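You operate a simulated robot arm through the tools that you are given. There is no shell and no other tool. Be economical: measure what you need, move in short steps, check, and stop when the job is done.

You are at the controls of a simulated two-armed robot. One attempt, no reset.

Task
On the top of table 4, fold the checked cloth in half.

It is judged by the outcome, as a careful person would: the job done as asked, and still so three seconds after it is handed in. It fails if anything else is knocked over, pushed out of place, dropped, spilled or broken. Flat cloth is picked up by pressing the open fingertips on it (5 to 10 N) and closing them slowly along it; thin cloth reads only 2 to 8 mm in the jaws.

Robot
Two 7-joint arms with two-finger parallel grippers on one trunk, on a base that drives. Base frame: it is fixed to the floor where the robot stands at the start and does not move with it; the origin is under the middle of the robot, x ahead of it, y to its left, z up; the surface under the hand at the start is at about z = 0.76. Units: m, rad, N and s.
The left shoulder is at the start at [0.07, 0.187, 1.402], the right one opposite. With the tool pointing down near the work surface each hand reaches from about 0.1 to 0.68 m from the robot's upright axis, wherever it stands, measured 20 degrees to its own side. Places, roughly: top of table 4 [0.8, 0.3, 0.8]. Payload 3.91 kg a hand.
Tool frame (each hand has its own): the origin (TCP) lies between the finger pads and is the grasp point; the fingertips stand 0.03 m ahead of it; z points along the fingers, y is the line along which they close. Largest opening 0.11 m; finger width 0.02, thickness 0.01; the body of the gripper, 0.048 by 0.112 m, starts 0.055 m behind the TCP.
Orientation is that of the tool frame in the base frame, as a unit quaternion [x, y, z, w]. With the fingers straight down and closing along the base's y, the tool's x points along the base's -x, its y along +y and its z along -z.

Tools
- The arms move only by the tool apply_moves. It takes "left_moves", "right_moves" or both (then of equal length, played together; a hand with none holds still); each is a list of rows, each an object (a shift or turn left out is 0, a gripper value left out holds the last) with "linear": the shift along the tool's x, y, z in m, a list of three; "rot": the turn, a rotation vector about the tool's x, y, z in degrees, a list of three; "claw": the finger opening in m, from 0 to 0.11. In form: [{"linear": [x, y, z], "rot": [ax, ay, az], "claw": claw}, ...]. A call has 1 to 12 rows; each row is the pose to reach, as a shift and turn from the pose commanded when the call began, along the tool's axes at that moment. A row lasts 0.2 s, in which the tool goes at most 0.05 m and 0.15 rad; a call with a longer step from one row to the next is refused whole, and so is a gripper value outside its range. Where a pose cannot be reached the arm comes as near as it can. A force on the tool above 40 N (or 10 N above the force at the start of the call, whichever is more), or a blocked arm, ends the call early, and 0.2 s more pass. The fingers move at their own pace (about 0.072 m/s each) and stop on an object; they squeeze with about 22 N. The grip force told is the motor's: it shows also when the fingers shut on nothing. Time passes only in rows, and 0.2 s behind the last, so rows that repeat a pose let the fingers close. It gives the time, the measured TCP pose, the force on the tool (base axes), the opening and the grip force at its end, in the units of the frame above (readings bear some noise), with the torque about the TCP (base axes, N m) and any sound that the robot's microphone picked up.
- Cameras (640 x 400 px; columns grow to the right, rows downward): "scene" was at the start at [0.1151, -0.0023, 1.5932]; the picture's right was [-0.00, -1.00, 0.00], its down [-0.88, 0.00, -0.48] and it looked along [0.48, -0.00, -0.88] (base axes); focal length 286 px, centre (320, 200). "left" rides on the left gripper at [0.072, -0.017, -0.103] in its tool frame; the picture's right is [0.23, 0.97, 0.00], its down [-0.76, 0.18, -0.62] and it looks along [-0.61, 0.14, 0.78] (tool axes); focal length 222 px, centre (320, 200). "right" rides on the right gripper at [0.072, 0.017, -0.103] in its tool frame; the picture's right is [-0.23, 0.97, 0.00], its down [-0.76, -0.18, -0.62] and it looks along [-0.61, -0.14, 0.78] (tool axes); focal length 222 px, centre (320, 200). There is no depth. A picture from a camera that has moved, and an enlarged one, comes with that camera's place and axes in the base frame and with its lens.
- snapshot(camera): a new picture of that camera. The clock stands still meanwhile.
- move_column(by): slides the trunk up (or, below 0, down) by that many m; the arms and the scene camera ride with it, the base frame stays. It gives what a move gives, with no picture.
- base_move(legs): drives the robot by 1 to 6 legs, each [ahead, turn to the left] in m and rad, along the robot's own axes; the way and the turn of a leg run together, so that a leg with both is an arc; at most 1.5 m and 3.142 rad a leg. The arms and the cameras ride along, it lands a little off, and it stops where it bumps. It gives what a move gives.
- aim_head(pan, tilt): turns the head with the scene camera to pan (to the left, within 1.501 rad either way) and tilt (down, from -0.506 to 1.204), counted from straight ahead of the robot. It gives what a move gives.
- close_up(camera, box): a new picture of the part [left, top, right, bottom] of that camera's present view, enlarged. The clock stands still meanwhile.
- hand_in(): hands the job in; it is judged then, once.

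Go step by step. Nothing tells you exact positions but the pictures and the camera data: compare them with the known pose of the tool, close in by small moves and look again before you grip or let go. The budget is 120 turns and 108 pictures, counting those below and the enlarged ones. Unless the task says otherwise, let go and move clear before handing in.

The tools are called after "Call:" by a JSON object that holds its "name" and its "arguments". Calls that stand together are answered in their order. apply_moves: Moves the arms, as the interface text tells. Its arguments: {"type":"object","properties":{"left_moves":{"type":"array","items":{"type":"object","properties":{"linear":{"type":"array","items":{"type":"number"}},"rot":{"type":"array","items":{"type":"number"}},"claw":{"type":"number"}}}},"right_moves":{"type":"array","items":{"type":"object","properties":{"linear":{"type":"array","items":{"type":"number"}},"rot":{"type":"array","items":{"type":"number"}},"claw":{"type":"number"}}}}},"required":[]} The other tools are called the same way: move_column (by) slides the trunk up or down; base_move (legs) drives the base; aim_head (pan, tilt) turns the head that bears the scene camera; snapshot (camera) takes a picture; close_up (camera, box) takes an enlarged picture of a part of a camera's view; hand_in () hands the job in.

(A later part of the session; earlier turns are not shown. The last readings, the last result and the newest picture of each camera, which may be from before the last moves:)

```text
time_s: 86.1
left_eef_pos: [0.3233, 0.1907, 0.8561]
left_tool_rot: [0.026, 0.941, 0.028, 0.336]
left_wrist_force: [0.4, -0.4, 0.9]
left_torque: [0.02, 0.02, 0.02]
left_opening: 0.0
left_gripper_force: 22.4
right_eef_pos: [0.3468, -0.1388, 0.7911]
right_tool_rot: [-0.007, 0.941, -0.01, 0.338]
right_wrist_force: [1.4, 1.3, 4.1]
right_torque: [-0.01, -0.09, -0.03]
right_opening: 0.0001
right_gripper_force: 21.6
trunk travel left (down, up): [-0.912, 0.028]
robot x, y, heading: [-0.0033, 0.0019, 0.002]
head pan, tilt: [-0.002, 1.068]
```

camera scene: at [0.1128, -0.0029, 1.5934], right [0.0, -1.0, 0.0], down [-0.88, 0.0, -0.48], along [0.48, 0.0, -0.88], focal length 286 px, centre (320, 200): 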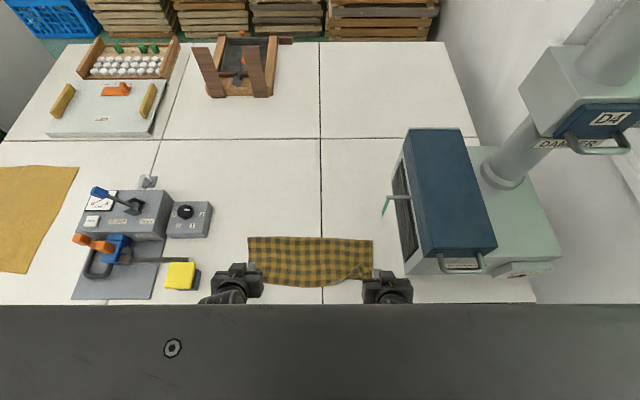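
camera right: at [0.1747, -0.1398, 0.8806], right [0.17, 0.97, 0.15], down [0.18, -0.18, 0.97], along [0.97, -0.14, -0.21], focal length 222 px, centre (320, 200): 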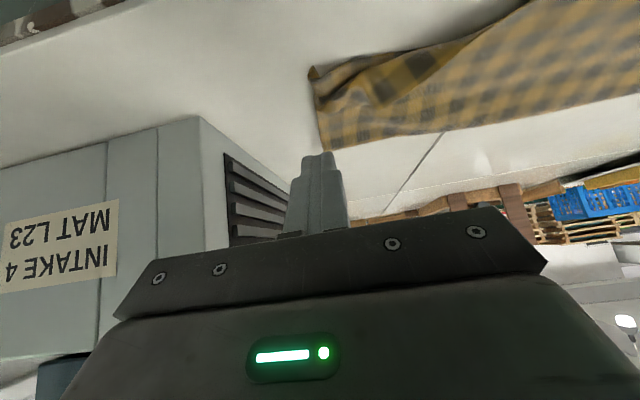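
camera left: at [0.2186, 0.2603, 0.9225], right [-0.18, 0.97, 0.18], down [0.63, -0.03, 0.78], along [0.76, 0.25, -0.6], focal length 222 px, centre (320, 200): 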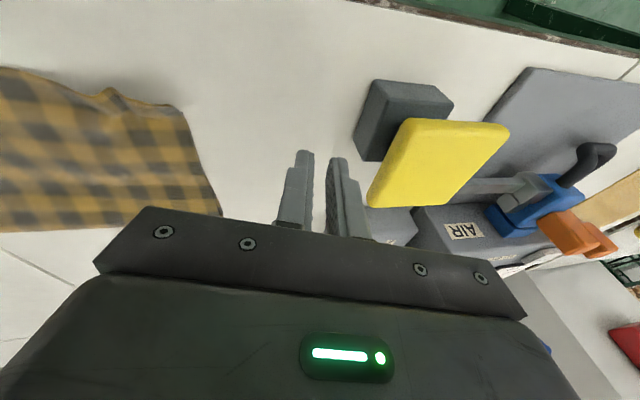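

Call:
{"name": "apply_moves", "arguments": {"right_moves": [{"linear": [-0.0069, 0.006, 0.0058]}, {"linear": [-0.0138, 0.012, 0.0116]}, {"linear": [-0.0207, 0.018, 0.0174]}, {"linear": [-0.0276, 0.024, 0.0232]}, {"linear": [-0.0345, 0.03, 0.029]}, {"linear": [-0.0414, 0.034, 0.0348]}, {"linear": [-0.0414, 0.034, 0.0348]}, {"linear": [-0.055, 0.034, 0.0186]}, {"linear": [-0.061, 0.015, 0.005]}, {"linear": [-0.045, -0.015, -0.015]}, {"linear": [-0.015, -0.03, -0.04]}]}}

Call:
{"name": "close_up", "arguments": {"camera": "scene", "box": [230, 200, 420, 305]}}

```text
time_s: 86.8
left_eef_pos: [0.3228, 0.1901, 0.8574]
left_tool_rot: [0.027, 0.941, 0.028, 0.337]
left_wrist_force: [0.8, 0.1, 1.0]
left_torque: [-0.01, 0.0, -0.02]
left_opening: 0.0001
left_gripper_force: 21.6
right_eef_pos: [0.3618, -0.136, 0.7904]
right_tool_rot: [-0.015, 0.94, -0.019, 0.342]
right_wrist_force: [-5.3, 1.1, 24.7]
right_torque: [0.06, -0.12, 0.02]
right_opening: 0.0001
right_gripper_force: 22.2
trunk travel left (down, up): [-0.912, 0.028]
robot x, y, heading: [-0.0012, 0.0007, -0.002]
head pan, tilt: [-0.002, 1.068]
stopped in row 3 (right hand): the force on the tool passed its limit at 43 N (the readings are from after the stop); the commanded pose is now the measured one
```

```text
3.37 times, centred on (325, 252) of scene
camera zoom: at [0.1132, -0.0019, 1.5933], right [0.0, -1.0, 0.0], down [-0.88, 0.0, -0.48], along [0.48, 0.0, -0.88], focal length 963 px, centre (303, 23)
```

zoom: 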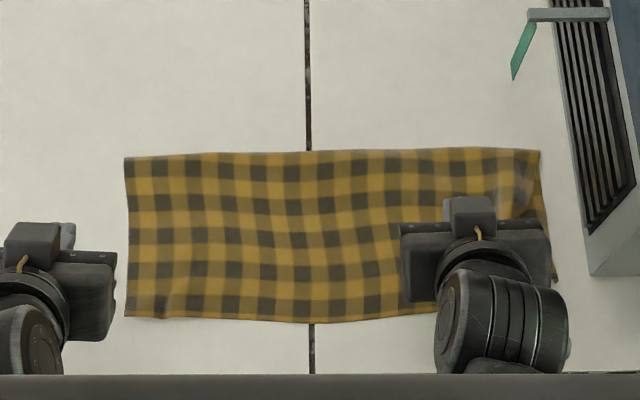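

The cloth is straight again. I lift the right hand back and inspect the right corner.

Call:
{"name": "apply_moves", "arguments": {"right_moves": [{"linear": [-0.013, 0, -0.0155]}, {"linear": [-0.032, -0.01, -0.038]}, {"linear": [-0.01, -0.03, -0.058]}, {"linear": [0.014, -0.045, -0.077]}, {"linear": [0.014, -0.045, -0.077], "rot": [-1, 0, 2.2], "claw": 0.024}]}}

Call:
{"name": "close_up", "arguments": {"camera": "scene", "box": [320, 220, 420, 300]}}

```text
time_s: 88.0
left_eef_pos: [0.3233, 0.1908, 0.857]
left_tool_rot: [0.027, 0.941, 0.027, 0.336]
left_wrist_force: [-0.1, 0.7, 0.3]
left_torque: [0.01, -0.02, 0.0]
left_opening: 0.0003
left_gripper_force: 21.8
right_eef_pos: [0.3012, -0.1796, 0.8412]
right_tool_rot: [0.0, 0.942, -0.002, 0.337]
right_wrist_force: [0.2, -0.4, 0.4]
right_torque: [-0.01, 0.03, 0.01]
right_opening: 0.0239
right_gripper_force: 0.2
trunk travel left (down, up): [-0.912, 0.028]
robot x, y, heading: [-0.0003, -0.0025, -0.001]
head pan, tilt: [-0.002, 1.068]
```

```text
5.00 times, centred on (370, 260) of scene
camera zoom: at [0.115, -0.0018, 1.5932], right [0.0, -1.0, 0.0], down [-0.88, 0.0, -0.48], along [0.48, 0.0, -0.88], focal length 1429 px, centre (70, -100)
```

zoom: 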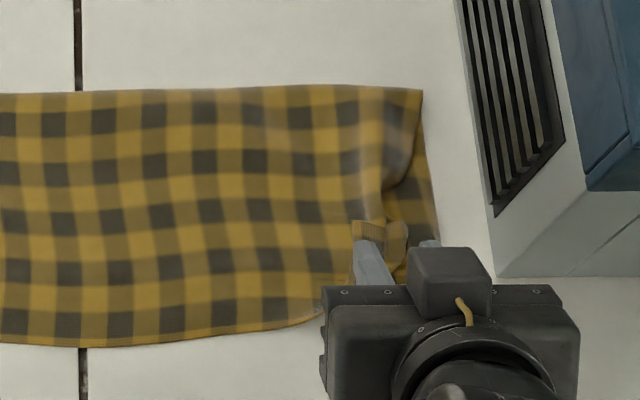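

The folded corner flap is centred at about (0.34, −0.182). I lower the open fingers to straddle it.

Call:
{"name": "apply_moves", "arguments": {"right_moves": [{"linear": [-0.02, 0, 0.0167]}, {"linear": [-0.0038, -0.002, 0.0359]}, {"linear": [0.0084, -0.002, 0.0504]}, {"linear": [0.0106, -0.002, 0.0531]}, {"linear": [0.0106, -0.002, 0.0531]}]}}

Call:
{"name": "close_up", "arguments": {"camera": "right", "box": [200, 80, 440, 240]}}

```text
time_s: 89.2
left_eef_pos: [0.3233, 0.1891, 0.8573]
left_tool_rot: [0.027, 0.941, 0.028, 0.336]
left_wrist_force: [0.0, -0.6, 0.4]
left_torque: [0.01, 0.02, 0.0]
left_opening: 0.0
left_gripper_force: 21.6
right_eef_pos: [0.3278, -0.1818, 0.7926]
right_tool_rot: [0.0, 0.941, -0.002, 0.338]
right_wrist_force: [0.2, -0.2, 1.0]
right_torque: [0.03, 0.0, 0.0]
right_opening: 0.0239
right_gripper_force: 0.0
trunk travel left (down, up): [-0.912, 0.028]
robot x, y, heading: [-0.0013, -0.0019, 0.0]
head pan, tilt: [-0.002, 1.068]
```

```text
2.50 times, centred on (320, 160) of right
camera zoom: at [0.2061, -0.1645, 0.8257], right [0.18, 0.97, 0.14], down [0.19, -0.17, 0.97], along [0.97, -0.14, -0.22], focal length 555 px, centre (320, 300)
```

zoom: 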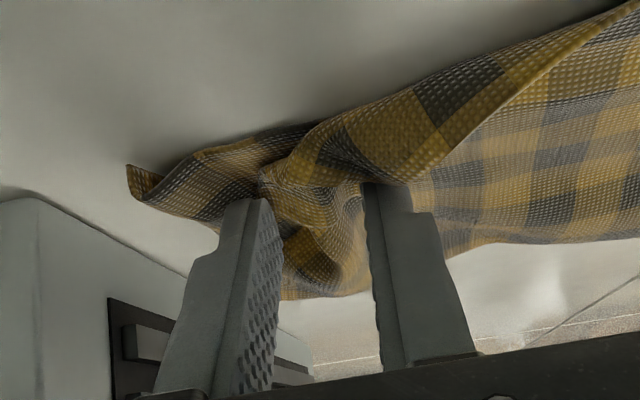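

The flap stands between the fingers. I press slightly and close, then lift it.

Call:
{"name": "apply_moves", "arguments": {"right_moves": [{"linear": [0.0007, 0, 0.0008], "claw": 0.024}, {"linear": [0.0007, 0, 0.0008], "claw": 0.019}, {"linear": [0.0007, 0, 0.0008], "claw": 0.014}, {"linear": [0.0007, 0, 0.0008], "claw": 0.009}, {"linear": [0.0007, 0, 0.0008], "claw": 0.004}, {"linear": [0.0007, 0, 0.0008], "claw": 0.0}, {"linear": [0.0007, 0, 0.0008], "claw": 0.0}, {"linear": [-0.009, 0, -0.0107]}, {"linear": [-0.019, 0, -0.023]}, {"linear": [-0.019, 0, -0.023]}]}}

Call:
{"name": "close_up", "arguments": {"camera": "right", "box": [200, 80, 440, 240]}}

Call:
{"name": "close_up", "arguments": {"camera": "scene", "box": [320, 220, 420, 300]}}

```text
time_s: 91.4
left_eef_pos: [0.3223, 0.1898, 0.8565]
left_tool_rot: [0.027, 0.941, 0.028, 0.336]
left_wrist_force: [-0.5, 0.2, 0.1]
left_torque: [-0.01, 0.0, -0.01]
left_opening: 0.0
left_gripper_force: 22.5
right_eef_pos: [0.3277, -0.1818, 0.8213]
right_tool_rot: [-0.001, 0.941, -0.002, 0.337]
right_wrist_force: [-0.4, 0.8, -0.3]
right_torque: [-0.03, 0.0, -0.01]
right_opening: 0.0032
right_gripper_force: 21.7
trunk travel left (down, up): [-0.912, 0.028]
robot x, y, heading: [0.0021, -0.0029, 0.001]
head pan, tilt: [-0.002, 1.068]
```

```text
2.50 times, centred on (320, 160) of right
camera zoom: at [0.2064, -0.1635, 0.8551], right [0.18, 0.97, 0.14], down [0.19, -0.17, 0.97], along [0.97, -0.14, -0.22], focal length 555 px, centre (320, 300)
```

zoom: 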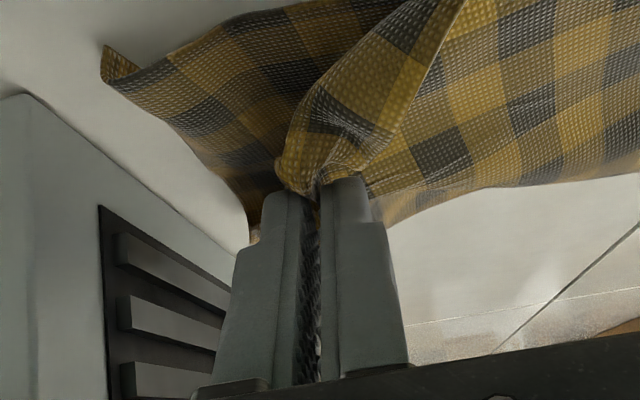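

```text
5.00 times, centred on (370, 260) of scene
camera zoom: at [0.1143, -0.003, 1.5932], right [0.0, -1.0, 0.0], down [-0.88, 0.0, -0.48], along [0.48, 0.0, -0.88], focal length 1429 px, centre (70, -100)
```

zoom: 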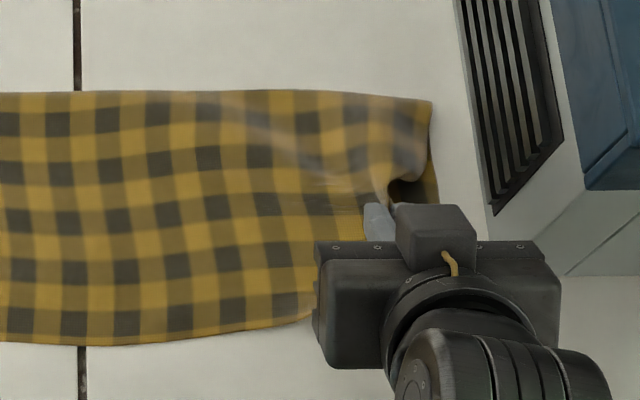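

The top corner is held clear of the table; the bottom corner is at about (0.315, −0.222). I carry it there, pitching to 78° on the way down.

Call:
{"name": "apply_moves", "arguments": {"right_moves": [{"linear": [0.0061, -0.008, -0.0051], "rot": [0, -8, 0]}, {"linear": [0.0142, -0.016, -0.008], "rot": [0, -16, 0]}, {"linear": [0.0248, -0.021, -0.0077], "rot": [0, -24, 0]}, {"linear": [0.0359, -0.023, -0.004], "rot": [0, -32, 0]}, {"linear": [0.048, -0.025, 0.0028], "rot": [0, -38, 0]}, {"linear": [0.048, -0.025, 0.0028], "rot": [0, -38, 0]}]}}

Call:
{"name": "close_up", "arguments": {"camera": "scene", "box": [320, 220, 420, 300]}}

```text
time_s: 92.8
left_eef_pos: [0.3228, 0.1898, 0.8566]
left_tool_rot: [0.027, 0.941, 0.028, 0.335]
left_wrist_force: [0.1, -0.6, 0.7]
left_torque: [0.0, -0.03, 0.03]
left_opening: 0.0001
left_gripper_force: 22.4
right_eef_pos: [0.2917, -0.2065, 0.7913]
right_tool_rot: [-0.001, 0.779, -0.002, 0.626]
right_wrist_force: [0.3, 0.3, 0.7]
right_torque: [0.0, -0.03, -0.01]
right_opening: 0.0032
right_gripper_force: 22.5
trunk travel left (down, up): [-0.912, 0.028]
robot x, y, heading: [-0.0015, -0.0019, -0.001]
head pan, tilt: [-0.002, 1.068]
```

```text
5.00 times, centred on (370, 260) of scene
camera zoom: at [0.1137, -0.0026, 1.5933], right [0.0, -1.0, 0.0], down [-0.88, 0.0, -0.48], along [0.48, 0.0, -0.88], focal length 1429 px, centre (70, -100)
```

zoom: 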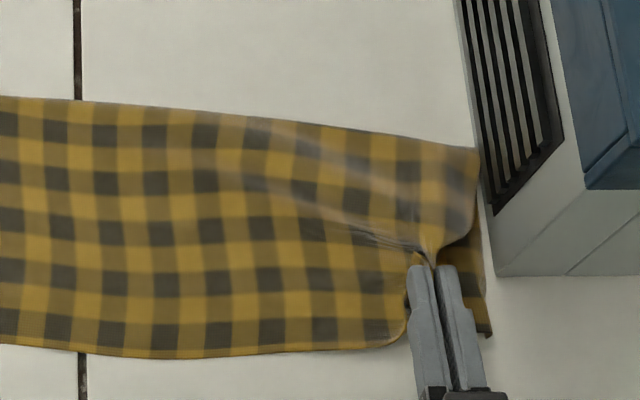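

The near edge is now unrolled up to the fingers and the top layer is smooth. I release slightly and draw back again to lay the corner out.

Call:
{"name": "apply_moves", "arguments": {"right_moves": [{"linear": [0.004, -0.002, -0.005]}, {"linear": [0.004, -0.002, -0.01]}, {"linear": [0.004, -0.002, -0.01], "claw": 0.006}, {"linear": [0.004, -0.003, -0.016], "claw": 0.008}, {"linear": [0.004, -0.004, -0.022], "claw": 0.008}, {"linear": [0.004, -0.005, -0.028], "claw": 0.008}, {"linear": [0.004, -0.006, -0.034], "claw": 0.008}, {"linear": [0.004, -0.006, -0.042], "claw": 0.008}, {"linear": [0.004, -0.006, -0.048], "claw": 0.008}, {"linear": [0.004, -0.006, -0.048], "claw": 0.008}]}}

Call:
{"name": "close_up", "arguments": {"camera": "scene", "box": [230, 200, 420, 305]}}

```text
time_s: 95.0
left_eef_pos: [0.3228, 0.1889, 0.8568]
left_tool_rot: [0.027, 0.941, 0.027, 0.336]
left_wrist_force: [0.4, 0.1, 1.1]
left_torque: [-0.01, 0.02, 0.0]
left_opening: 0.0001
left_gripper_force: 21.9
right_eef_pos: [0.2451, -0.2139, 0.7975]
right_tool_rot: [-0.001, 0.78, -0.002, 0.626]
right_wrist_force: [0.5, -0.8, 0.2]
right_torque: [-0.02, 0.0, -0.01]
right_opening: 0.008
right_gripper_force: 0.2
trunk travel left (down, up): [-0.912, 0.028]
robot x, y, heading: [-0.0036, 0.0019, -0.005]
head pan, tilt: [-0.002, 1.068]
```

```text
3.37 times, centred on (325, 252) of scene
camera zoom: at [0.1141, -0.0028, 1.5932], right [0.0, -1.0, 0.0], down [-0.88, 0.0, -0.48], along [0.48, 0.0, -0.88], focal length 963 px, centre (303, 23)
```

zoom: 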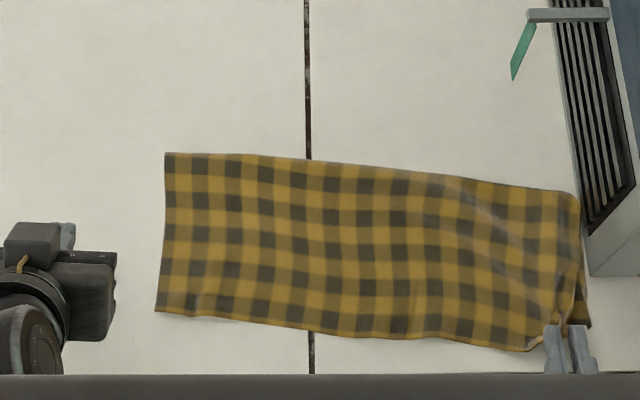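

Nearly there: the top layer lies over the bottom with only the right corner's last bit at the fingers. I open wider and look closely.

Call:
{"name": "apply_moves", "arguments": {"right_moves": [{"linear": [0, 0, 0], "claw": 0.02}, {"linear": [0, 0, -0.008], "claw": 0.03}, {"linear": [0, 0, -0.015], "claw": 0.03}, {"linear": [0, 0, -0.015], "claw": 0.03}]}}

Call:
{"name": "close_up", "arguments": {"camera": "scene", "box": [350, 230, 420, 305]}}

```text
time_s: 96.0
left_eef_pos: [0.3229, 0.1894, 0.8571]
left_tool_rot: [0.027, 0.941, 0.028, 0.336]
left_wrist_force: [-0.7, 0.0, -0.3]
left_torque: [-0.01, -0.01, 0.01]
left_opening: 0.0
left_gripper_force: 21.6
right_eef_pos: [0.2296, -0.2125, 0.8007]
right_tool_rot: [-0.001, 0.781, -0.002, 0.625]
right_wrist_force: [-0.2, 0.0, 1.1]
right_torque: [0.0, -0.01, 0.02]
right_opening: 0.0301
right_gripper_force: 0.0
trunk travel left (down, up): [-0.912, 0.028]
robot x, y, heading: [-0.0011, 0.0006, -0.004]
head pan, tilt: [-0.002, 1.068]
```

```text
5.33 times, centred on (385, 268) of scene
camera zoom: at [0.1143, -0.0028, 1.5932], right [0.0, -1.0, 0.0], down [-0.88, 0.0, -0.48], along [0.48, 0.0, -0.88], focal length 1524 px, centre (-27, -160)
```

zoom: 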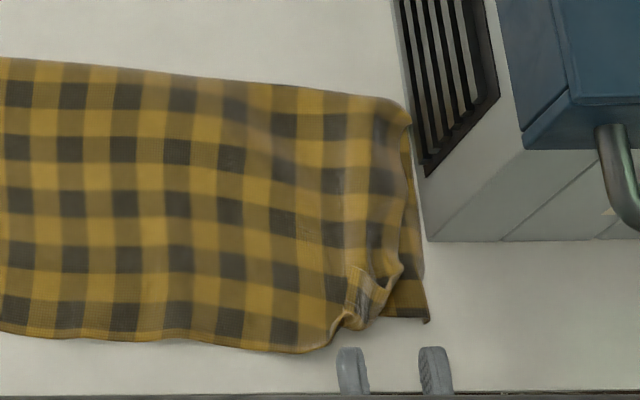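

Only a small ridge with a 1–2 cm turned-in tip remains at the right corner. I make one careful attempt to spread it by straddling the ridge, pressing and opening.

Call:
{"name": "apply_moves", "arguments": {"right_moves": [{"linear": [-0.0196, 0, -0.0042]}, {"linear": [-0.0363, 0, 0.0025], "rot": [0, 8, 0]}, {"linear": [-0.0443, 0, 0.0161], "rot": [0, 16, 0]}, {"linear": [-0.0474, 0, 0.0308], "rot": [0, 24, 0]}, {"linear": [-0.0482, -0.001, 0.0439], "rot": [0, 32, 0], "claw": 0.016}, {"linear": [-0.0482, -0.001, 0.0439], "rot": [0, 38, 0], "claw": 0.016}, {"linear": [-0.0482, -0.001, 0.0439], "rot": [0, 38, 0], "claw": 0.016}]}}

Call:
{"name": "close_up", "arguments": {"camera": "right", "box": [200, 40, 440, 240]}}

```text
time_s: 97.6
left_eef_pos: [0.3232, 0.1887, 0.8561]
left_tool_rot: [0.027, 0.941, 0.027, 0.336]
left_wrist_force: [-0.4, -0.2, 0.4]
left_torque: [0.03, -0.03, 0.0]
left_opening: 0.0
left_gripper_force: 22.1
right_eef_pos: [0.2843, -0.213, 0.8379]
right_tool_rot: [0.0, 0.941, -0.002, 0.337]
right_wrist_force: [-0.4, 0.3, -0.2]
right_torque: [-0.03, 0.01, 0.01]
right_opening: 0.0158
right_gripper_force: 0.1
trunk travel left (down, up): [-0.912, 0.028]
robot x, y, heading: [0.0024, -0.0005, -0.002]
head pan, tilt: [-0.002, 1.068]
```

```text
2.00 times, centred on (320, 140) of right
camera zoom: at [0.1617, -0.1957, 0.8715], right [0.18, 0.97, 0.14], down [0.19, -0.17, 0.97], along [0.97, -0.14, -0.22], focal length 444 px, centre (320, 320)
```

zoom: 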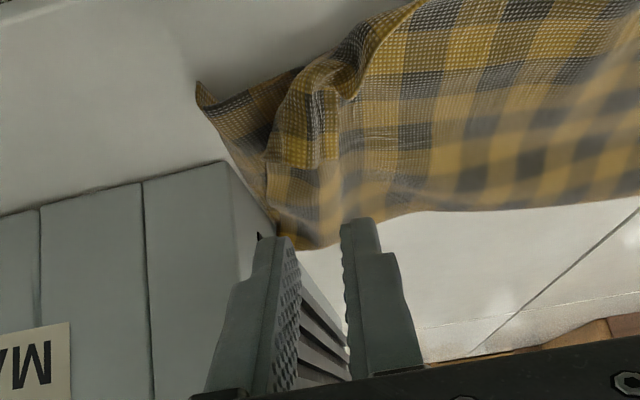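

The turned-in tip is at about (0.33, −0.205), folded across a diagonal. I pinch it once more and this time draw it diagonally outward.

Call:
{"name": "apply_moves", "arguments": {"right_moves": [{"linear": [-0.0137, 0.001, 0.0242], "claw": 0.022}, {"linear": [-0.0009, 0.001, 0.0395]}, {"linear": [0.0081, 0.001, 0.0502]}, {"linear": [0.009, 0.001, 0.0514]}, {"linear": [0.009, 0.001, 0.0514]}]}}

Call:
{"name": "close_up", "arguments": {"camera": "right", "box": [200, 80, 440, 240]}}

```text
time_s: 98.8
left_eef_pos: [0.3223, 0.1888, 0.8558]
left_tool_rot: [0.028, 0.941, 0.027, 0.336]
left_wrist_force: [-0.1, 1.0, -0.3]
left_torque: [0.01, -0.04, -0.01]
left_opening: 0.0
left_gripper_force: 22.0
right_eef_pos: [0.3109, -0.213, 0.7926]
right_tool_rot: [0.0, 0.941, -0.003, 0.338]
right_wrist_force: [-0.2, -0.1, -0.7]
right_torque: [0.0, 0.03, 0.0]
right_opening: 0.0221
right_gripper_force: 0.0
trunk travel left (down, up): [-0.912, 0.028]
robot x, y, heading: [-0.0042, -0.0007, -0.001]
head pan, tilt: [-0.002, 1.068]
```

```text
2.50 times, centred on (320, 160) of right
camera zoom: at [0.1878, -0.1945, 0.8257], right [0.18, 0.97, 0.14], down [0.19, -0.17, 0.97], along [0.97, -0.14, -0.22], focal length 555 px, centre (320, 300)
```

zoom: 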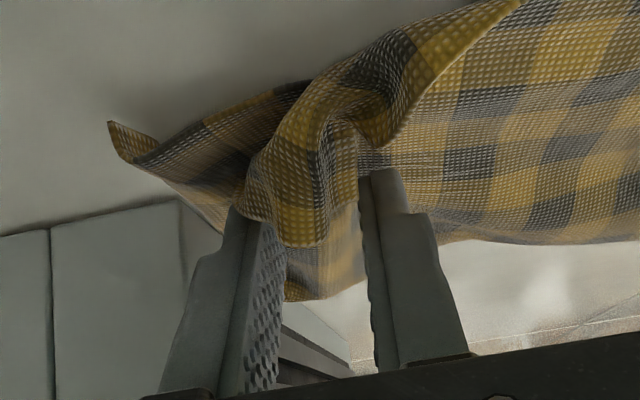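

Call:
{"name": "apply_moves", "arguments": {"right_moves": [{"linear": [0.0007, 0, 0.0008]}, {"linear": [0.0007, 0, 0.0008], "claw": 0.018}, {"linear": [0.0007, 0, 0.0008], "claw": 0.013}, {"linear": [0.0007, 0, 0.0008], "claw": 0.008}, {"linear": [0.0007, 0, 0.0008], "claw": 0.003}, {"linear": [0.0007, 0, 0.0008], "claw": 0.0}, {"linear": [0.0007, 0, 0.0008], "claw": 0.0}, {"linear": [-0.007, 0, -0.0084]}, {"linear": [-0.0129, 0, -0.0153]}, {"linear": [-0.0129, 0, -0.0153]}]}}

Call:
{"name": "close_up", "arguments": {"camera": "right", "box": [200, 80, 440, 240]}}

```text
time_s: 101.0
left_eef_pos: [0.3226, 0.19, 0.8573]
left_tool_rot: [0.027, 0.941, 0.027, 0.336]
left_wrist_force: [-0.3, -0.1, -0.3]
left_torque: [-0.01, 0.0, 0.02]
left_opening: 0.0
left_gripper_force: 21.8
right_eef_pos: [0.3104, -0.2117, 0.8131]
right_tool_rot: [-0.001, 0.942, -0.002, 0.337]
right_wrist_force: [0.6, 1.6, 0.0]
right_torque: [0.03, 0.05, -0.01]
right_opening: 0.0021
right_gripper_force: 22.2
trunk travel left (down, up): [-0.912, 0.028]
robot x, y, heading: [-0.0025, 0.0016, -0.001]
head pan, tilt: [-0.002, 1.068]
```

```text
2.50 times, centred on (320, 160) of right
camera zoom: at [0.1876, -0.194, 0.8463], right [0.18, 0.97, 0.14], down [0.19, -0.17, 0.97], along [0.97, -0.14, -0.22], focal length 555 px, centre (320, 300)
```

zoom: 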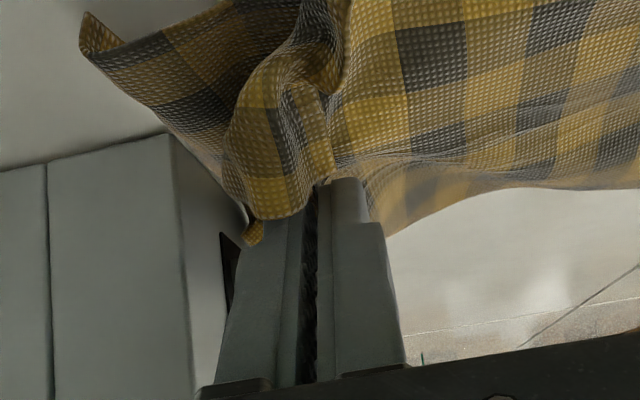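

Call:
{"name": "apply_moves", "arguments": {"right_moves": [{"linear": [0.0051, -0.008, -0.0095], "rot": [0, -8, 0]}, {"linear": [0.014, -0.015, -0.0144], "rot": [0, -16, 0]}, {"linear": [0.0269, -0.02, -0.0147], "rot": [0, -24, 0]}, {"linear": [0.0387, -0.023, -0.0129], "rot": [0, -32, 0]}, {"linear": [0.0499, -0.024, -0.0105], "rot": [0, -38, 0]}, {"linear": [0.0499, -0.024, -0.0105], "rot": [0, -38, 0]}]}}

Call:
{"name": "close_up", "arguments": {"camera": "scene", "box": [330, 225, 420, 305]}}

```text
time_s: 102.4
left_eef_pos: [0.322, 0.1898, 0.8575]
left_tool_rot: [0.027, 0.941, 0.027, 0.336]
left_wrist_force: [0.3, 0.1, -0.4]
left_torque: [-0.02, -0.03, 0.0]
left_opening: 0.0002
left_gripper_force: 21.8
right_eef_pos: [0.2635, -0.2362, 0.7897]
right_tool_rot: [0.0, 0.78, -0.003, 0.626]
right_wrist_force: [0.6, -0.1, -0.2]
right_torque: [0.02, 0.01, -0.01]
right_opening: 0.0023
right_gripper_force: 22.7
trunk travel left (down, up): [-0.912, 0.028]
robot x, y, heading: [0.0017, 0.0004, -0.001]
head pan, tilt: [-0.002, 1.068]
```

```text
5.00 times, centred on (375, 265) of scene
camera zoom: at [0.1139, -0.0026, 1.5933], right [0.0, -1.0, 0.0], down [-0.88, 0.0, -0.48], along [0.48, 0.0, -0.88], focal length 1429 px, centre (45, -125)
```

zoom: 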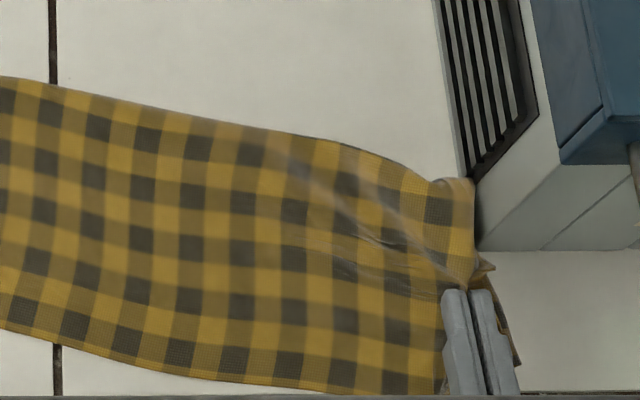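

The whole cloth followed again, but the top corner is now nearly over the bottom one. I release with a short draw back.

Call:
{"name": "apply_moves", "arguments": {"right_moves": [{"linear": [0.004, 0, 0], "claw": 0.0}, {"linear": [0.004, 0, 0], "claw": 0.006}, {"linear": [0.004, -0.002, -0.006], "claw": 0.008}, {"linear": [0.004, -0.004, -0.012], "claw": 0.01}, {"linear": [0.004, -0.004, -0.018], "claw": 0.012}, {"linear": [0.004, -0.004, -0.024], "claw": 0.016}, {"linear": [0.004, -0.004, -0.03], "claw": 0.02}, {"linear": [0.004, -0.004, -0.036], "claw": 0.02}]}}

Call:
{"name": "aim_head", "arguments": {"pan": 0.0, "tilt": 1.2}}

Call:
{"name": "close_up", "arguments": {"camera": "scene", "box": [220, 150, 430, 305]}}

```text
time_s: 104.2
left_eef_pos: [0.3225, 0.1883, 0.8563]
left_tool_rot: [0.026, 0.941, 0.028, 0.336]
left_wrist_force: [0.7, 0.6, -0.9]
left_torque: [-0.02, 0.01, -0.02]
left_opening: 0.0
left_gripper_force: 22.2
right_eef_pos: [0.2288, -0.2406, 0.7928]
right_tool_rot: [0.0, 0.779, -0.003, 0.627]
right_wrist_force: [-0.7, -0.4, -0.4]
right_torque: [-0.03, -0.03, 0.05]
right_opening: 0.0197
right_gripper_force: 0.0
trunk travel left (down, up): [-0.912, 0.028]
robot x, y, heading: [0.0003, -0.002, -0.005]
head pan, tilt: [-0.002, 1.068]
```

```text
time_s: 104.9
left_eef_pos: [0.3224, 0.1886, 0.8565]
left_tool_rot: [0.027, 0.941, 0.027, 0.336]
left_wrist_force: [0.5, 0.7, -0.5]
left_torque: [0.01, 0.02, 0.01]
left_opening: 0.0
left_gripper_force: 22.6
right_eef_pos: [0.2281, -0.2403, 0.7927]
right_tool_rot: [-0.002, 0.78, -0.001, 0.626]
right_wrist_force: [-0.5, 0.3, -0.6]
right_torque: [0.0, -0.01, 0.01]
right_opening: 0.02
right_gripper_force: 0.0
trunk travel left (down, up): [-0.912, 0.028]
robot x, y, heading: [-0.0024, -0.0012, -0.007]
head pan, tilt: [0.0, 1.201]
```

```text
2.58 times, centred on (325, 228) of scene
camera zoom: at [0.1047, -0.0026, 1.5853], right [0.0, -1.0, 0.0], down [-0.93, 0.0, -0.36], along [0.36, 0.0, -0.93], focal length 738 px, centre (307, 129)
```

zoom: 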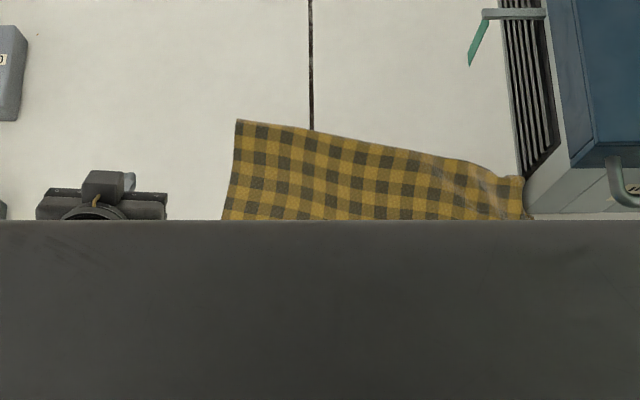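

Tilting down hides more; I tilt back, raise the right hand, and look with both cameras.

Call:
{"name": "aim_head", "arguments": {"pan": 0.0, "tilt": 1.04}}

Call:
{"name": "apply_moves", "arguments": {"right_moves": [{"linear": [-0.0196, 0, -0.0042]}, {"linear": [-0.0391, 0.005, -0.0084], "rot": [0, 6, 0]}, {"linear": [-0.058, 0.01, -0.01], "rot": [0, 14, 0]}, {"linear": [-0.068, 0.015, 0.005], "rot": [0, 22, 0]}, {"linear": [-0.072, 0.02, 0.02], "rot": [0, 30, 0]}, {"linear": [-0.075, 0.025, 0.035], "rot": [0, 38, 0], "claw": 0}, {"linear": [-0.075, 0.025, 0.035], "rot": [0, 38, 0]}]}}

Call:
{"name": "close_up", "arguments": {"camera": "scene", "box": [230, 210, 430, 320]}}

Call:
{"name": "snapshot", "arguments": {"camera": "right"}}

```text
time_s: 105.6
left_eef_pos: [0.3221, 0.189, 0.8559]
left_tool_rot: [0.027, 0.941, 0.028, 0.336]
left_wrist_force: [0.3, 0.2, 0.4]
left_torque: [-0.01, 0.0, -0.01]
left_opening: 0.0003
left_gripper_force: 22.1
right_eef_pos: [0.2277, -0.2408, 0.7928]
right_tool_rot: [-0.002, 0.78, -0.001, 0.626]
right_wrist_force: [1.1, 0.1, 0.0]
right_torque: [0.04, 0.04, 0.04]
right_opening: 0.0202
right_gripper_force: 0.1
trunk travel left (down, up): [-0.912, 0.028]
robot x, y, heading: [-0.0015, 0.0001, 0.0]
head pan, tilt: [0.0, 1.04]
```

```text
time_s: 107.2
left_eef_pos: [0.322, 0.1892, 0.8577]
left_tool_rot: [0.026, 0.941, 0.028, 0.336]
left_wrist_force: [0.5, 0.5, -0.4]
left_torque: [0.02, -0.01, -0.01]
left_opening: 0.0001
left_gripper_force: 22.0
right_eef_pos: [0.281, -0.2153, 0.8578]
right_tool_rot: [-0.002, 0.941, -0.001, 0.339]
right_wrist_force: [-0.7, -0.5, 0.1]
right_torque: [-0.01, 0.0, 0.01]
right_opening: 0.0
right_gripper_force: 22.1
trunk travel left (down, up): [-0.912, 0.028]
robot x, y, heading: [0.0002, -0.0006, -0.003]
head pan, tilt: [0.0, 1.04]
```

```text
3.20 times, centred on (330, 265) of scene
camera zoom: at [0.1151, -0.003, 1.5952], right [0.0, -1.0, 0.0], down [-0.86, 0.0, -0.51], along [0.51, 0.0, -0.86], focal length 914 px, centre (288, -8)
```

zoom: 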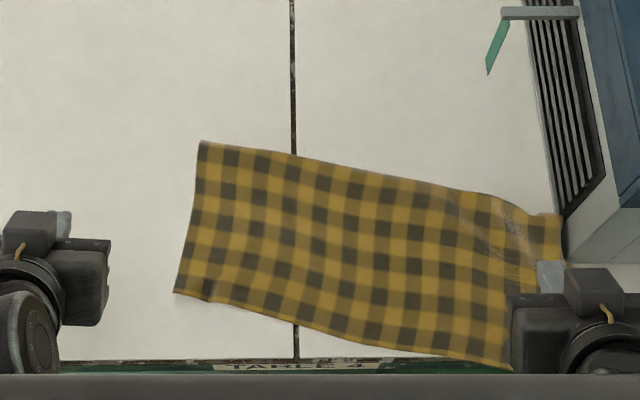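

```text
9 pictures are left
camera right: at [0.1584, -0.1976, 0.8912], right [0.18, 0.97, 0.14], down [0.19, -0.17, 0.97], along [0.97, -0.14, -0.22], focal length 222 px, centre (320, 200)
```

right: 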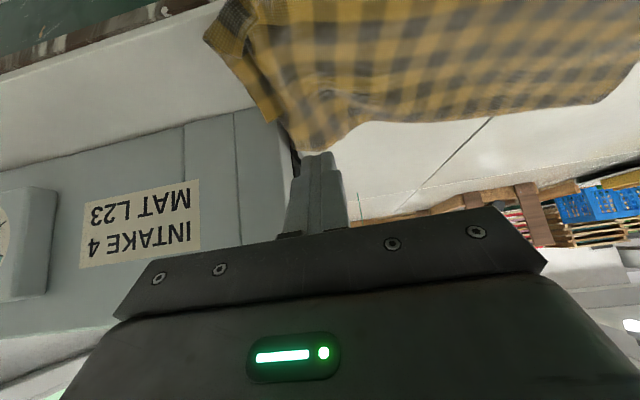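

The cloth's near right corner now slightly overhangs the table front, so I must push it forward. I press on the body near (0.30, −0.17) with the right fingertips.

Call:
{"name": "apply_moves", "arguments": {"right_moves": [{"linear": [-0.003, 0.02, 0.0026]}, {"linear": [0.0075, 0.045, 0.0198]}, {"linear": [0.0236, 0.045, 0.039]}, {"linear": [0.0345, 0.045, 0.052]}, {"linear": [0.0364, 0.045, 0.0543]}, {"linear": [0.0364, 0.045, 0.0543]}]}}

```text
time_s: 108.6
left_eef_pos: [0.3227, 0.1896, 0.8567]
left_tool_rot: [0.027, 0.941, 0.028, 0.336]
left_wrist_force: [0.7, 0.2, 0.7]
left_torque: [0.0, -0.03, 0.01]
left_opening: 0.0
left_gripper_force: 22.3
right_eef_pos: [0.2848, -0.1717, 0.7931]
right_tool_rot: [0.0, 0.941, -0.002, 0.338]
right_wrist_force: [0.6, 0.6, 0.1]
right_torque: [0.01, -0.01, 0.01]
right_opening: 0.0003
right_gripper_force: 22.0
trunk travel left (down, up): [-0.912, 0.028]
robot x, y, heading: [-0.0062, -0.0035, -0.003]
head pan, tilt: [0.0, 1.04]
```

Call:
{"name": "apply_moves", "arguments": {"right_moves": [{"linear": [0.0012, 0, 0.0014]}, {"linear": [-0.008, 0.001, 0.0091]}, {"linear": [-0.0172, 0.002, 0.0168]}, {"linear": [-0.0264, 0.003, 0.0245]}, {"linear": [-0.0356, 0.004, 0.0322]}, {"linear": [-0.0448, 0.005, 0.0399]}, {"linear": [-0.054, 0.006, 0.0476]}, {"linear": [-0.054, 0.006, 0.0476]}]}}

Call:
{"name": "close_up", "arguments": {"camera": "scene", "box": [230, 210, 430, 320]}}

```text
time_s: 110.4
left_eef_pos: [0.3214, 0.1902, 0.857]
left_tool_rot: [0.027, 0.941, 0.028, 0.336]
left_wrist_force: [0.8, 0.5, 0.8]
left_torque: [0.02, -0.04, 0.03]
left_opening: 0.0
left_gripper_force: 21.8
right_eef_pos: [0.3572, -0.165, 0.7908]
right_tool_rot: [0.0, 0.941, -0.003, 0.338]
right_wrist_force: [0.7, -0.9, 4.8]
right_torque: [0.0, -0.08, 0.01]
right_opening: 0.0
right_gripper_force: 22.2
trunk travel left (down, up): [-0.912, 0.028]
robot x, y, heading: [-0.0025, 0.0024, -0.004]
head pan, tilt: [0.0, 1.04]
```

```text
3.20 times, centred on (330, 265) of scene
camera zoom: at [0.1151, -0.0024, 1.5951], right [0.0, -1.0, 0.0], down [-0.86, 0.0, -0.51], along [0.51, 0.0, -0.86], focal length 914 px, centre (288, -8)
```

zoom: 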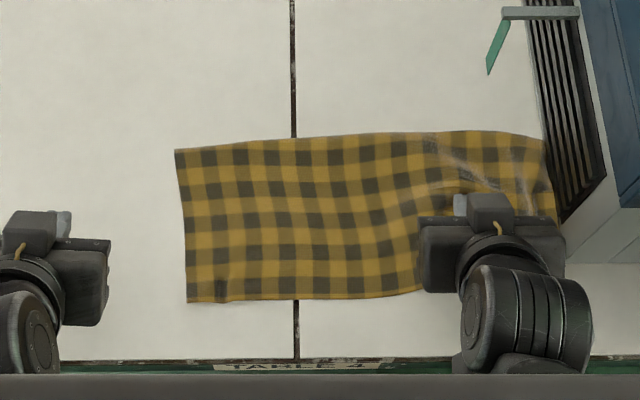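

The cloth is straight and fully on the table. I lift the right hand and move it aside for a look.

Call:
{"name": "apply_moves", "arguments": {"right_moves": [{"linear": [-0.019, 0, -0.023]}, {"linear": [-0.038, 0, -0.046]}, {"linear": [-0.019, 0, -0.062]}, {"linear": [0.004, -0.005, -0.081]}, {"linear": [0.02, -0.01, -0.094]}, {"linear": [0.02, -0.01, -0.094]}]}}

Call:
{"name": "close_up", "arguments": {"camera": "scene", "box": [230, 210, 430, 320]}}

```text
time_s: 111.8
left_eef_pos: [0.3233, 0.1893, 0.8564]
left_tool_rot: [0.026, 0.941, 0.028, 0.336]
left_wrist_force: [-0.2, 0.7, -0.2]
left_torque: [-0.04, -0.04, -0.01]
left_opening: 0.0
left_gripper_force: 22.8
right_eef_pos: [0.2811, -0.1743, 0.8506]
right_tool_rot: [-0.001, 0.941, -0.003, 0.337]
right_wrist_force: [-0.7, -0.1, 0.3]
right_torque: [0.0, 0.02, 0.02]
right_opening: 0.0002
right_gripper_force: 21.8
trunk travel left (down, up): [-0.912, 0.028]
robot x, y, heading: [0.0003, -0.0028, 0.002]
head pan, tilt: [0.0, 1.04]
```

```text
3.20 times, centred on (330, 265) of scene
camera zoom: at [0.1164, -0.0025, 1.5951], right [0.0, -1.0, 0.0], down [-0.86, 0.0, -0.51], along [0.51, 0.0, -0.86], focal length 914 px, centre (288, -8)
```

zoom: 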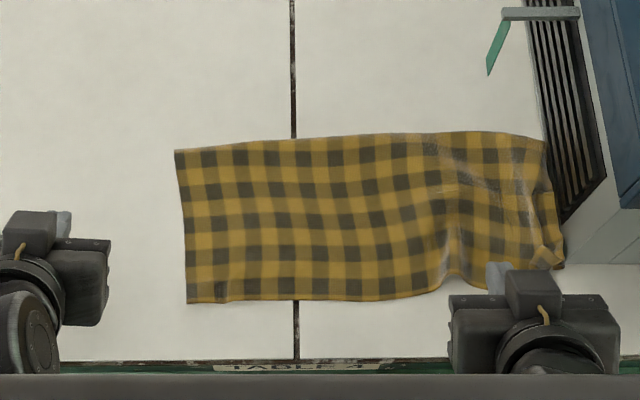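

The cloth lies folded in half with edges and corners matching within a couple of centimetres, on the table, clear of other things. I raise the trunk to clear the hands and take one last look.

Call:
{"name": "move_column", "arguments": {"by": 0.025}}

Call:
{"name": "snapshot", "arguments": {"camera": "scene"}}

Call:
{"name": "close_up", "arguments": {"camera": "right", "box": [180, 0, 500, 200]}}

```text
time_s: 112.5
left_eef_pos: [0.3231, 0.1889, 0.8816]
left_tool_rot: [0.027, 0.941, 0.027, 0.336]
left_wrist_force: [0.1, 0.4, -0.2]
left_torque: [0.03, 0.02, -0.02]
left_opening: 0.0001
left_gripper_force: 22.0
right_eef_pos: [0.2816, -0.1753, 0.8755]
right_tool_rot: [0.0, 0.942, -0.004, 0.337]
right_wrist_force: [0.3, 0.2, 0.2]
right_torque: [0.01, 0.01, -0.02]
right_opening: 0.0
right_gripper_force: 21.9
trunk travel left (down, up): [-0.937, 0.003]
robot x, y, heading: [-0.0006, -0.0018, -0.001]
head pan, tilt: [0.0, 1.04]
```

```text
6 pictures are left
camera scene: at [0.1159, -0.0026, 1.6201], right [0.0, -1.0, 0.0], down [-0.86, 0.0, -0.51], along [0.51, 0.0, -0.86], focal length 286 px, centre (320, 200)
```

scene: 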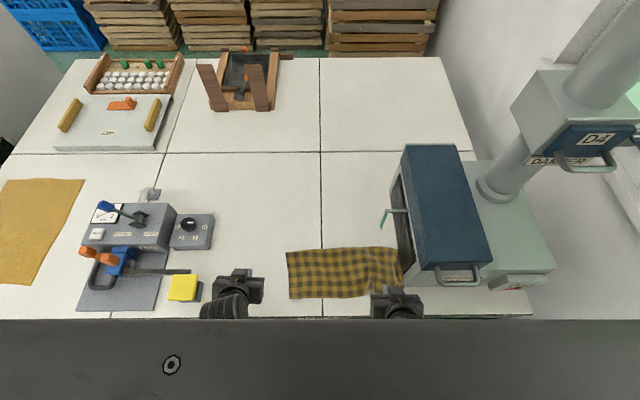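

```text
2.00 times, centred on (340, 100) of right
camera zoom: at [0.1598, -0.1571, 0.9085], right [0.18, 0.97, 0.14], down [0.19, -0.17, 0.97], along [0.97, -0.14, -0.22], focal length 444 px, centre (280, 400)
```

zoom: 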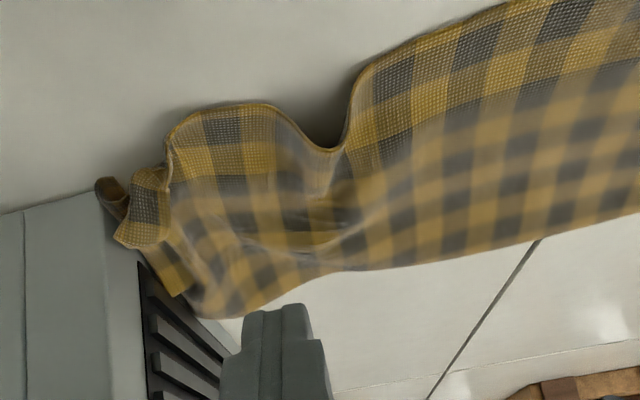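

The push left the cloth slightly bunched against the machine, with a pucker near y≈−0.15. I move the left hand outward and use the right fingertips, pressed left of the pucker, to draw the cloth leftward and smooth it.

Call:
{"name": "apply_moves", "arguments": {"left_moves": [{"linear": [0, 0.015, 0]}, {"linear": [0, 0.035, 0]}, {"linear": [0, 0.05, 0]}, {"linear": [0, 0.05, 0]}, {"linear": [0, 0.05, 0]}, {"linear": [0, 0.05, 0]}, {"linear": [0, 0.05, 0]}], "right_moves": [{"linear": [-0.0153, 0.01, 0.0129]}, {"linear": [-0.0352, 0.035, 0.0296]}, {"linear": [-0.0191, 0.065, 0.0487]}, {"linear": [0.0001, 0.07, 0.0717]}, {"linear": [0.0149, 0.07, 0.0893]}, {"linear": [0.0178, 0.07, 0.0929]}, {"linear": [0.0178, 0.07, 0.0929]}]}}

```text
time_s: 113.8
left_eef_pos: [0.3237, 0.2401, 0.8863]
left_tool_rot: [0.027, 0.941, 0.028, 0.337]
left_wrist_force: [-0.6, 0.6, 0.5]
left_torque: [-0.01, 0.02, 0.02]
left_opening: 0.0
left_gripper_force: 22.2
right_eef_pos: [0.3208, -0.1271, 0.7909]
right_tool_rot: [-0.018, 0.94, -0.019, 0.34]
right_wrist_force: [-3.5, 0.3, 13.3]
right_torque: [0.05, -0.05, -0.01]
right_opening: 0.0001
right_gripper_force: 21.7
trunk travel left (down, up): [-0.937, 0.003]
robot x, y, heading: [0.001, -0.0024, -0.009]
head pan, tilt: [0.0, 1.04]
stopped in row 6 (right hand): the force on the tool passed its limit at 46 N (the readings are from after the stop); the commanded pose is now the measured one
```

The right arm can't go further inward at this pitch. I lift, go a little forward and reduce the pitch to about 15°, then try again.

Call:
{"name": "apply_moves", "arguments": {"right_moves": [{"linear": [-0.013, 0, -0.0155], "rot": [-0.9, 0, 2.6]}, {"linear": [-0.026, 0, -0.031], "rot": [-0.9, 0, 2.6]}, {"linear": [-0.045, 0, -0.018], "rot": [-0.9, 6, 2.6]}, {"linear": [-0.06, 0, -0.005], "rot": [-0.9, 12, 2.6]}, {"linear": [-0.06, 0, -0.005], "rot": [-0.9, 18, 2.6]}, {"linear": [-0.06, 0, -0.005], "rot": [-0.9, 25, 2.6]}, {"linear": [-0.06, 0.01, -0.005], "rot": [-0.9, 25, 2.6]}]}}

```text
time_s: 115.5
left_eef_pos: [0.3229, 0.2386, 0.8852]
left_tool_rot: [0.027, 0.941, 0.028, 0.335]
left_wrist_force: [0.2, -0.9, -0.1]
left_torque: [0.01, -0.03, 0.03]
left_opening: 0.0
left_gripper_force: 21.8
right_eef_pos: [0.3529, -0.1597, 0.8166]
right_tool_rot: [-0.004, 0.992, -0.046, 0.119]
right_wrist_force: [0.3, -0.8, 0.4]
right_torque: [0.02, 0.0, -0.03]
right_opening: 0.0002
right_gripper_force: 22.0
trunk travel left (down, up): [-0.937, 0.003]
robot x, y, heading: [-0.0014, 0.0001, -0.003]
head pan, tilt: [0.0, 1.04]
stopped in row 7 (right hand): the arm was blocked; the commanded pose is now the measured one
```

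The right arm is at its limit there, so I use the left hand instead: I bring it upright further forward, then will press on the left part of the cloth and draw it left.

Call:
{"name": "apply_moves", "arguments": {"left_moves": [{"linear": [-0.0232, 0, 0.0191], "rot": [0, 6, 0]}, {"linear": [-0.054, 0, 0.0445], "rot": [0, 13, 0]}, {"linear": [-0.0849, -0.005, 0.07], "rot": [0, 20, 0]}, {"linear": [-0.1081, -0.01, 0.089], "rot": [0, 27, 0]}, {"linear": [-0.1235, -0.02, 0.1018], "rot": [0, 34, 0]}, {"linear": [-0.1235, -0.02, 0.1018], "rot": [0, 39, 0]}, {"linear": [-0.1235, -0.02, 0.1018], "rot": [0, 39, 0]}], "right_moves": [{"linear": [-0.003, 0, -0.012]}, {"linear": [-0.0073, 0, -0.029]}, {"linear": [-0.0073, 0, -0.029]}, {"linear": [-0.0073, 0, -0.029]}, {"linear": [-0.0073, 0, -0.029]}, {"linear": [-0.0073, 0, -0.029]}, {"linear": [-0.0073, 0, -0.029]}]}}

```text
time_s: 117.2
left_eef_pos: [0.4839, 0.2123, 0.8832]
left_tool_rot: [0.016, 0.999, 0.035, 0.002]
left_wrist_force: [-0.7, -0.3, -0.1]
left_torque: [0.02, -0.01, 0.0]
left_opening: 0.0002
left_gripper_force: 21.8
right_eef_pos: [0.3536, -0.154, 0.847]
right_tool_rot: [-0.004, 0.992, -0.044, 0.119]
right_wrist_force: [-0.7, 0.2, 1.0]
right_torque: [0.03, 0.02, -0.01]
right_opening: 0.0
right_gripper_force: 21.9
trunk travel left (down, up): [-0.937, 0.003]
robot x, y, heading: [-0.0019, -0.0, -0.007]
head pan, tilt: [0.0, 1.04]
```

Call:
{"name": "apply_moves", "arguments": {"left_moves": [{"linear": [0, -0.03, 0], "rot": [2, 0, -0.9]}, {"linear": [0, -0.06, 0], "rot": [4, 0, -1.8]}, {"linear": [0, -0.09, 0.01], "rot": [4, 0, -1.8]}, {"linear": [0.01, -0.12, 0.02], "rot": [4, 0, -1.8]}, {"linear": [0.03, -0.14, 0.04], "rot": [4, 0, -1.8]}, {"linear": [0.06, -0.145, 0.06], "rot": [4, 0, -1.8]}, {"linear": [0.085, -0.145, 0.08], "rot": [4, 0, -1.8]}, {"linear": [0.085, -0.145, 0.08], "rot": [4, 0, -1.8]}]}}

Call:
{"name": "snapshot", "arguments": {"camera": "scene"}}

```text
time_s: 119.0
left_eef_pos: [0.3944, 0.0773, 0.7921]
left_tool_rot: [0.001, 1.0, 0.001, 0.003]
left_wrist_force: [-0.4, 0.6, 5.7]
left_torque: [-0.01, 0.07, 0.01]
left_opening: 0.0
left_gripper_force: 21.5
right_eef_pos: [0.3529, -0.1546, 0.8465]
right_tool_rot: [-0.004, 0.992, -0.044, 0.119]
right_wrist_force: [-0.2, 0.5, 0.5]
right_torque: [0.0, -0.01, -0.03]
right_opening: 0.0002
right_gripper_force: 22.0
trunk travel left (down, up): [-0.937, 0.003]
robot x, y, heading: [0.0024, 0.0003, -0.001]
head pan, tilt: [0.0, 1.04]
```

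```text
4 pictures are left
camera scene: at [0.1158, -0.0028, 1.6203], right [0.0, -1.0, 0.0], down [-0.86, 0.0, -0.51], along [0.51, 0.0, -0.86], focal length 286 px, centre (320, 200)
```

scene: 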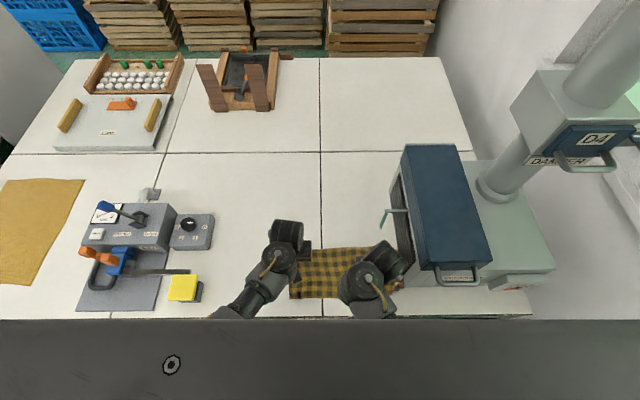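

The left fingertips are already resting on the cloth's left part with 6 N. I draw it left by 5.5 cm and lift.

Call:
{"name": "apply_moves", "arguments": {"left_moves": [{"linear": [0, 0.008, 0.0002]}, {"linear": [0, 0.016, 0.0002]}, {"linear": [0, 0.024, 0.0002]}, {"linear": [0, 0.032, 0.0002]}, {"linear": [0, 0.04, 0.0002]}, {"linear": [0, 0.048, 0.0002]}, {"linear": [0, 0.055, 0.0002]}, {"linear": [0, 0.055, 0.0002]}, {"linear": [0, 0.055, -0.025]}, {"linear": [-0.02, 0.08, -0.06]}, {"linear": [-0.04, 0.11, -0.07]}, {"linear": [-0.05, 0.13, -0.075]}]}}

Call:
{"name": "close_up", "arguments": {"camera": "scene", "box": [230, 210, 430, 325]}}

```text
time_s: 121.5
left_eef_pos: [0.4443, 0.2093, 0.87]
left_tool_rot: [0.0, 1.0, 0.0, 0.003]
left_wrist_force: [0.9, -0.3, 0.1]
left_torque: [-0.01, 0.01, 0.03]
left_opening: 0.0001
left_gripper_force: 22.3
right_eef_pos: [0.3546, -0.1541, 0.847]
right_tool_rot: [-0.004, 0.992, -0.045, 0.118]
right_wrist_force: [0.7, 0.3, -0.1]
right_torque: [0.03, -0.02, 0.02]
right_opening: 0.0003
right_gripper_force: 22.0
trunk travel left (down, up): [-0.937, 0.003]
robot x, y, heading: [0.0015, -0.0011, -0.004]
head pan, tilt: [0.0, 1.04]
```

```text
3.20 times, centred on (330, 268) of scene
camera zoom: at [0.1161, -0.0022, 1.6201], right [0.0, -1.0, 0.0], down [-0.86, 0.0, -0.51], along [0.51, 0.0, -0.86], focal length 914 px, centre (288, -16)
```

zoom: 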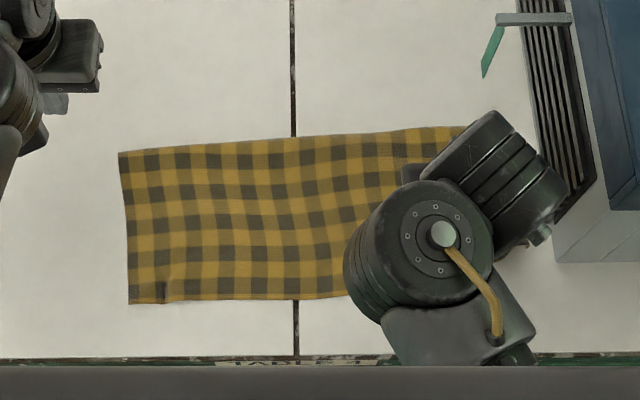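

The cloth slid left and off the machine. I move the right hand forward and up out of the way and check.

Call:
{"name": "apply_moves", "arguments": {"right_moves": [{"linear": [-0.0241, 0, -0.0147]}, {"linear": [-0.058, 0.01, -0.0271], "rot": [0, 3, 0]}, {"linear": [-0.0919, 0.02, -0.0395], "rot": [0, 6, 0]}, {"linear": [-0.1257, 0.03, -0.0519], "rot": [0, 9, 0]}, {"linear": [-0.1499, 0.035, -0.0667], "rot": [0, 13, 0]}, {"linear": [-0.1499, 0.035, -0.0667], "rot": [0, 13, 0]}]}}

Call:
{"name": "close_up", "arguments": {"camera": "scene", "box": [230, 210, 430, 325]}}

```text
time_s: 122.0
left_eef_pos: [0.4446, 0.2164, 0.8677]
left_tool_rot: [0.0, 1.0, -0.005, 0.004]
left_wrist_force: [-0.5, 0.4, 0.1]
left_torque: [-0.02, 0.02, 0.01]
left_opening: 0.0
left_gripper_force: 22.2
right_eef_pos: [0.3588, -0.201, 0.8519]
right_tool_rot: [-0.031, 0.99, -0.096, 0.099]
right_wrist_force: [0.7, 0.1, 1.3]
right_torque: [-0.06, 0.0, -0.04]
right_opening: 0.0
right_gripper_force: 21.8
right hand out of reach, approached as far as the arm can: row 2
trunk travel left (down, up): [-0.937, 0.003]
robot x, y, heading: [-0.0025, 0.0026, 0.005]
head pan, tilt: [0.0, 1.04]
stopped in row 2 (right hand): the force on the tool passed its limit at 240 N (the readings are from after the stop); the commanded pose is now the measured one
```

```text
3.20 times, centred on (330, 268) of scene
camera zoom: at [0.1134, 0.0146, 1.6206], right [0.0, -1.0, 0.01], down [-0.86, -0.01, -0.51], along [0.51, -0.01, -0.86], focal length 914 px, centre (288, -16)
```

zoom: 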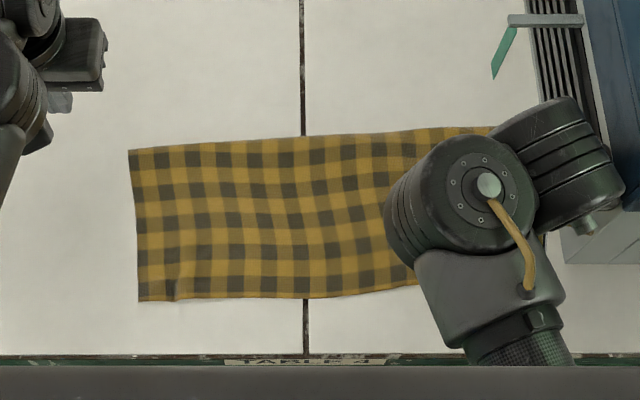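

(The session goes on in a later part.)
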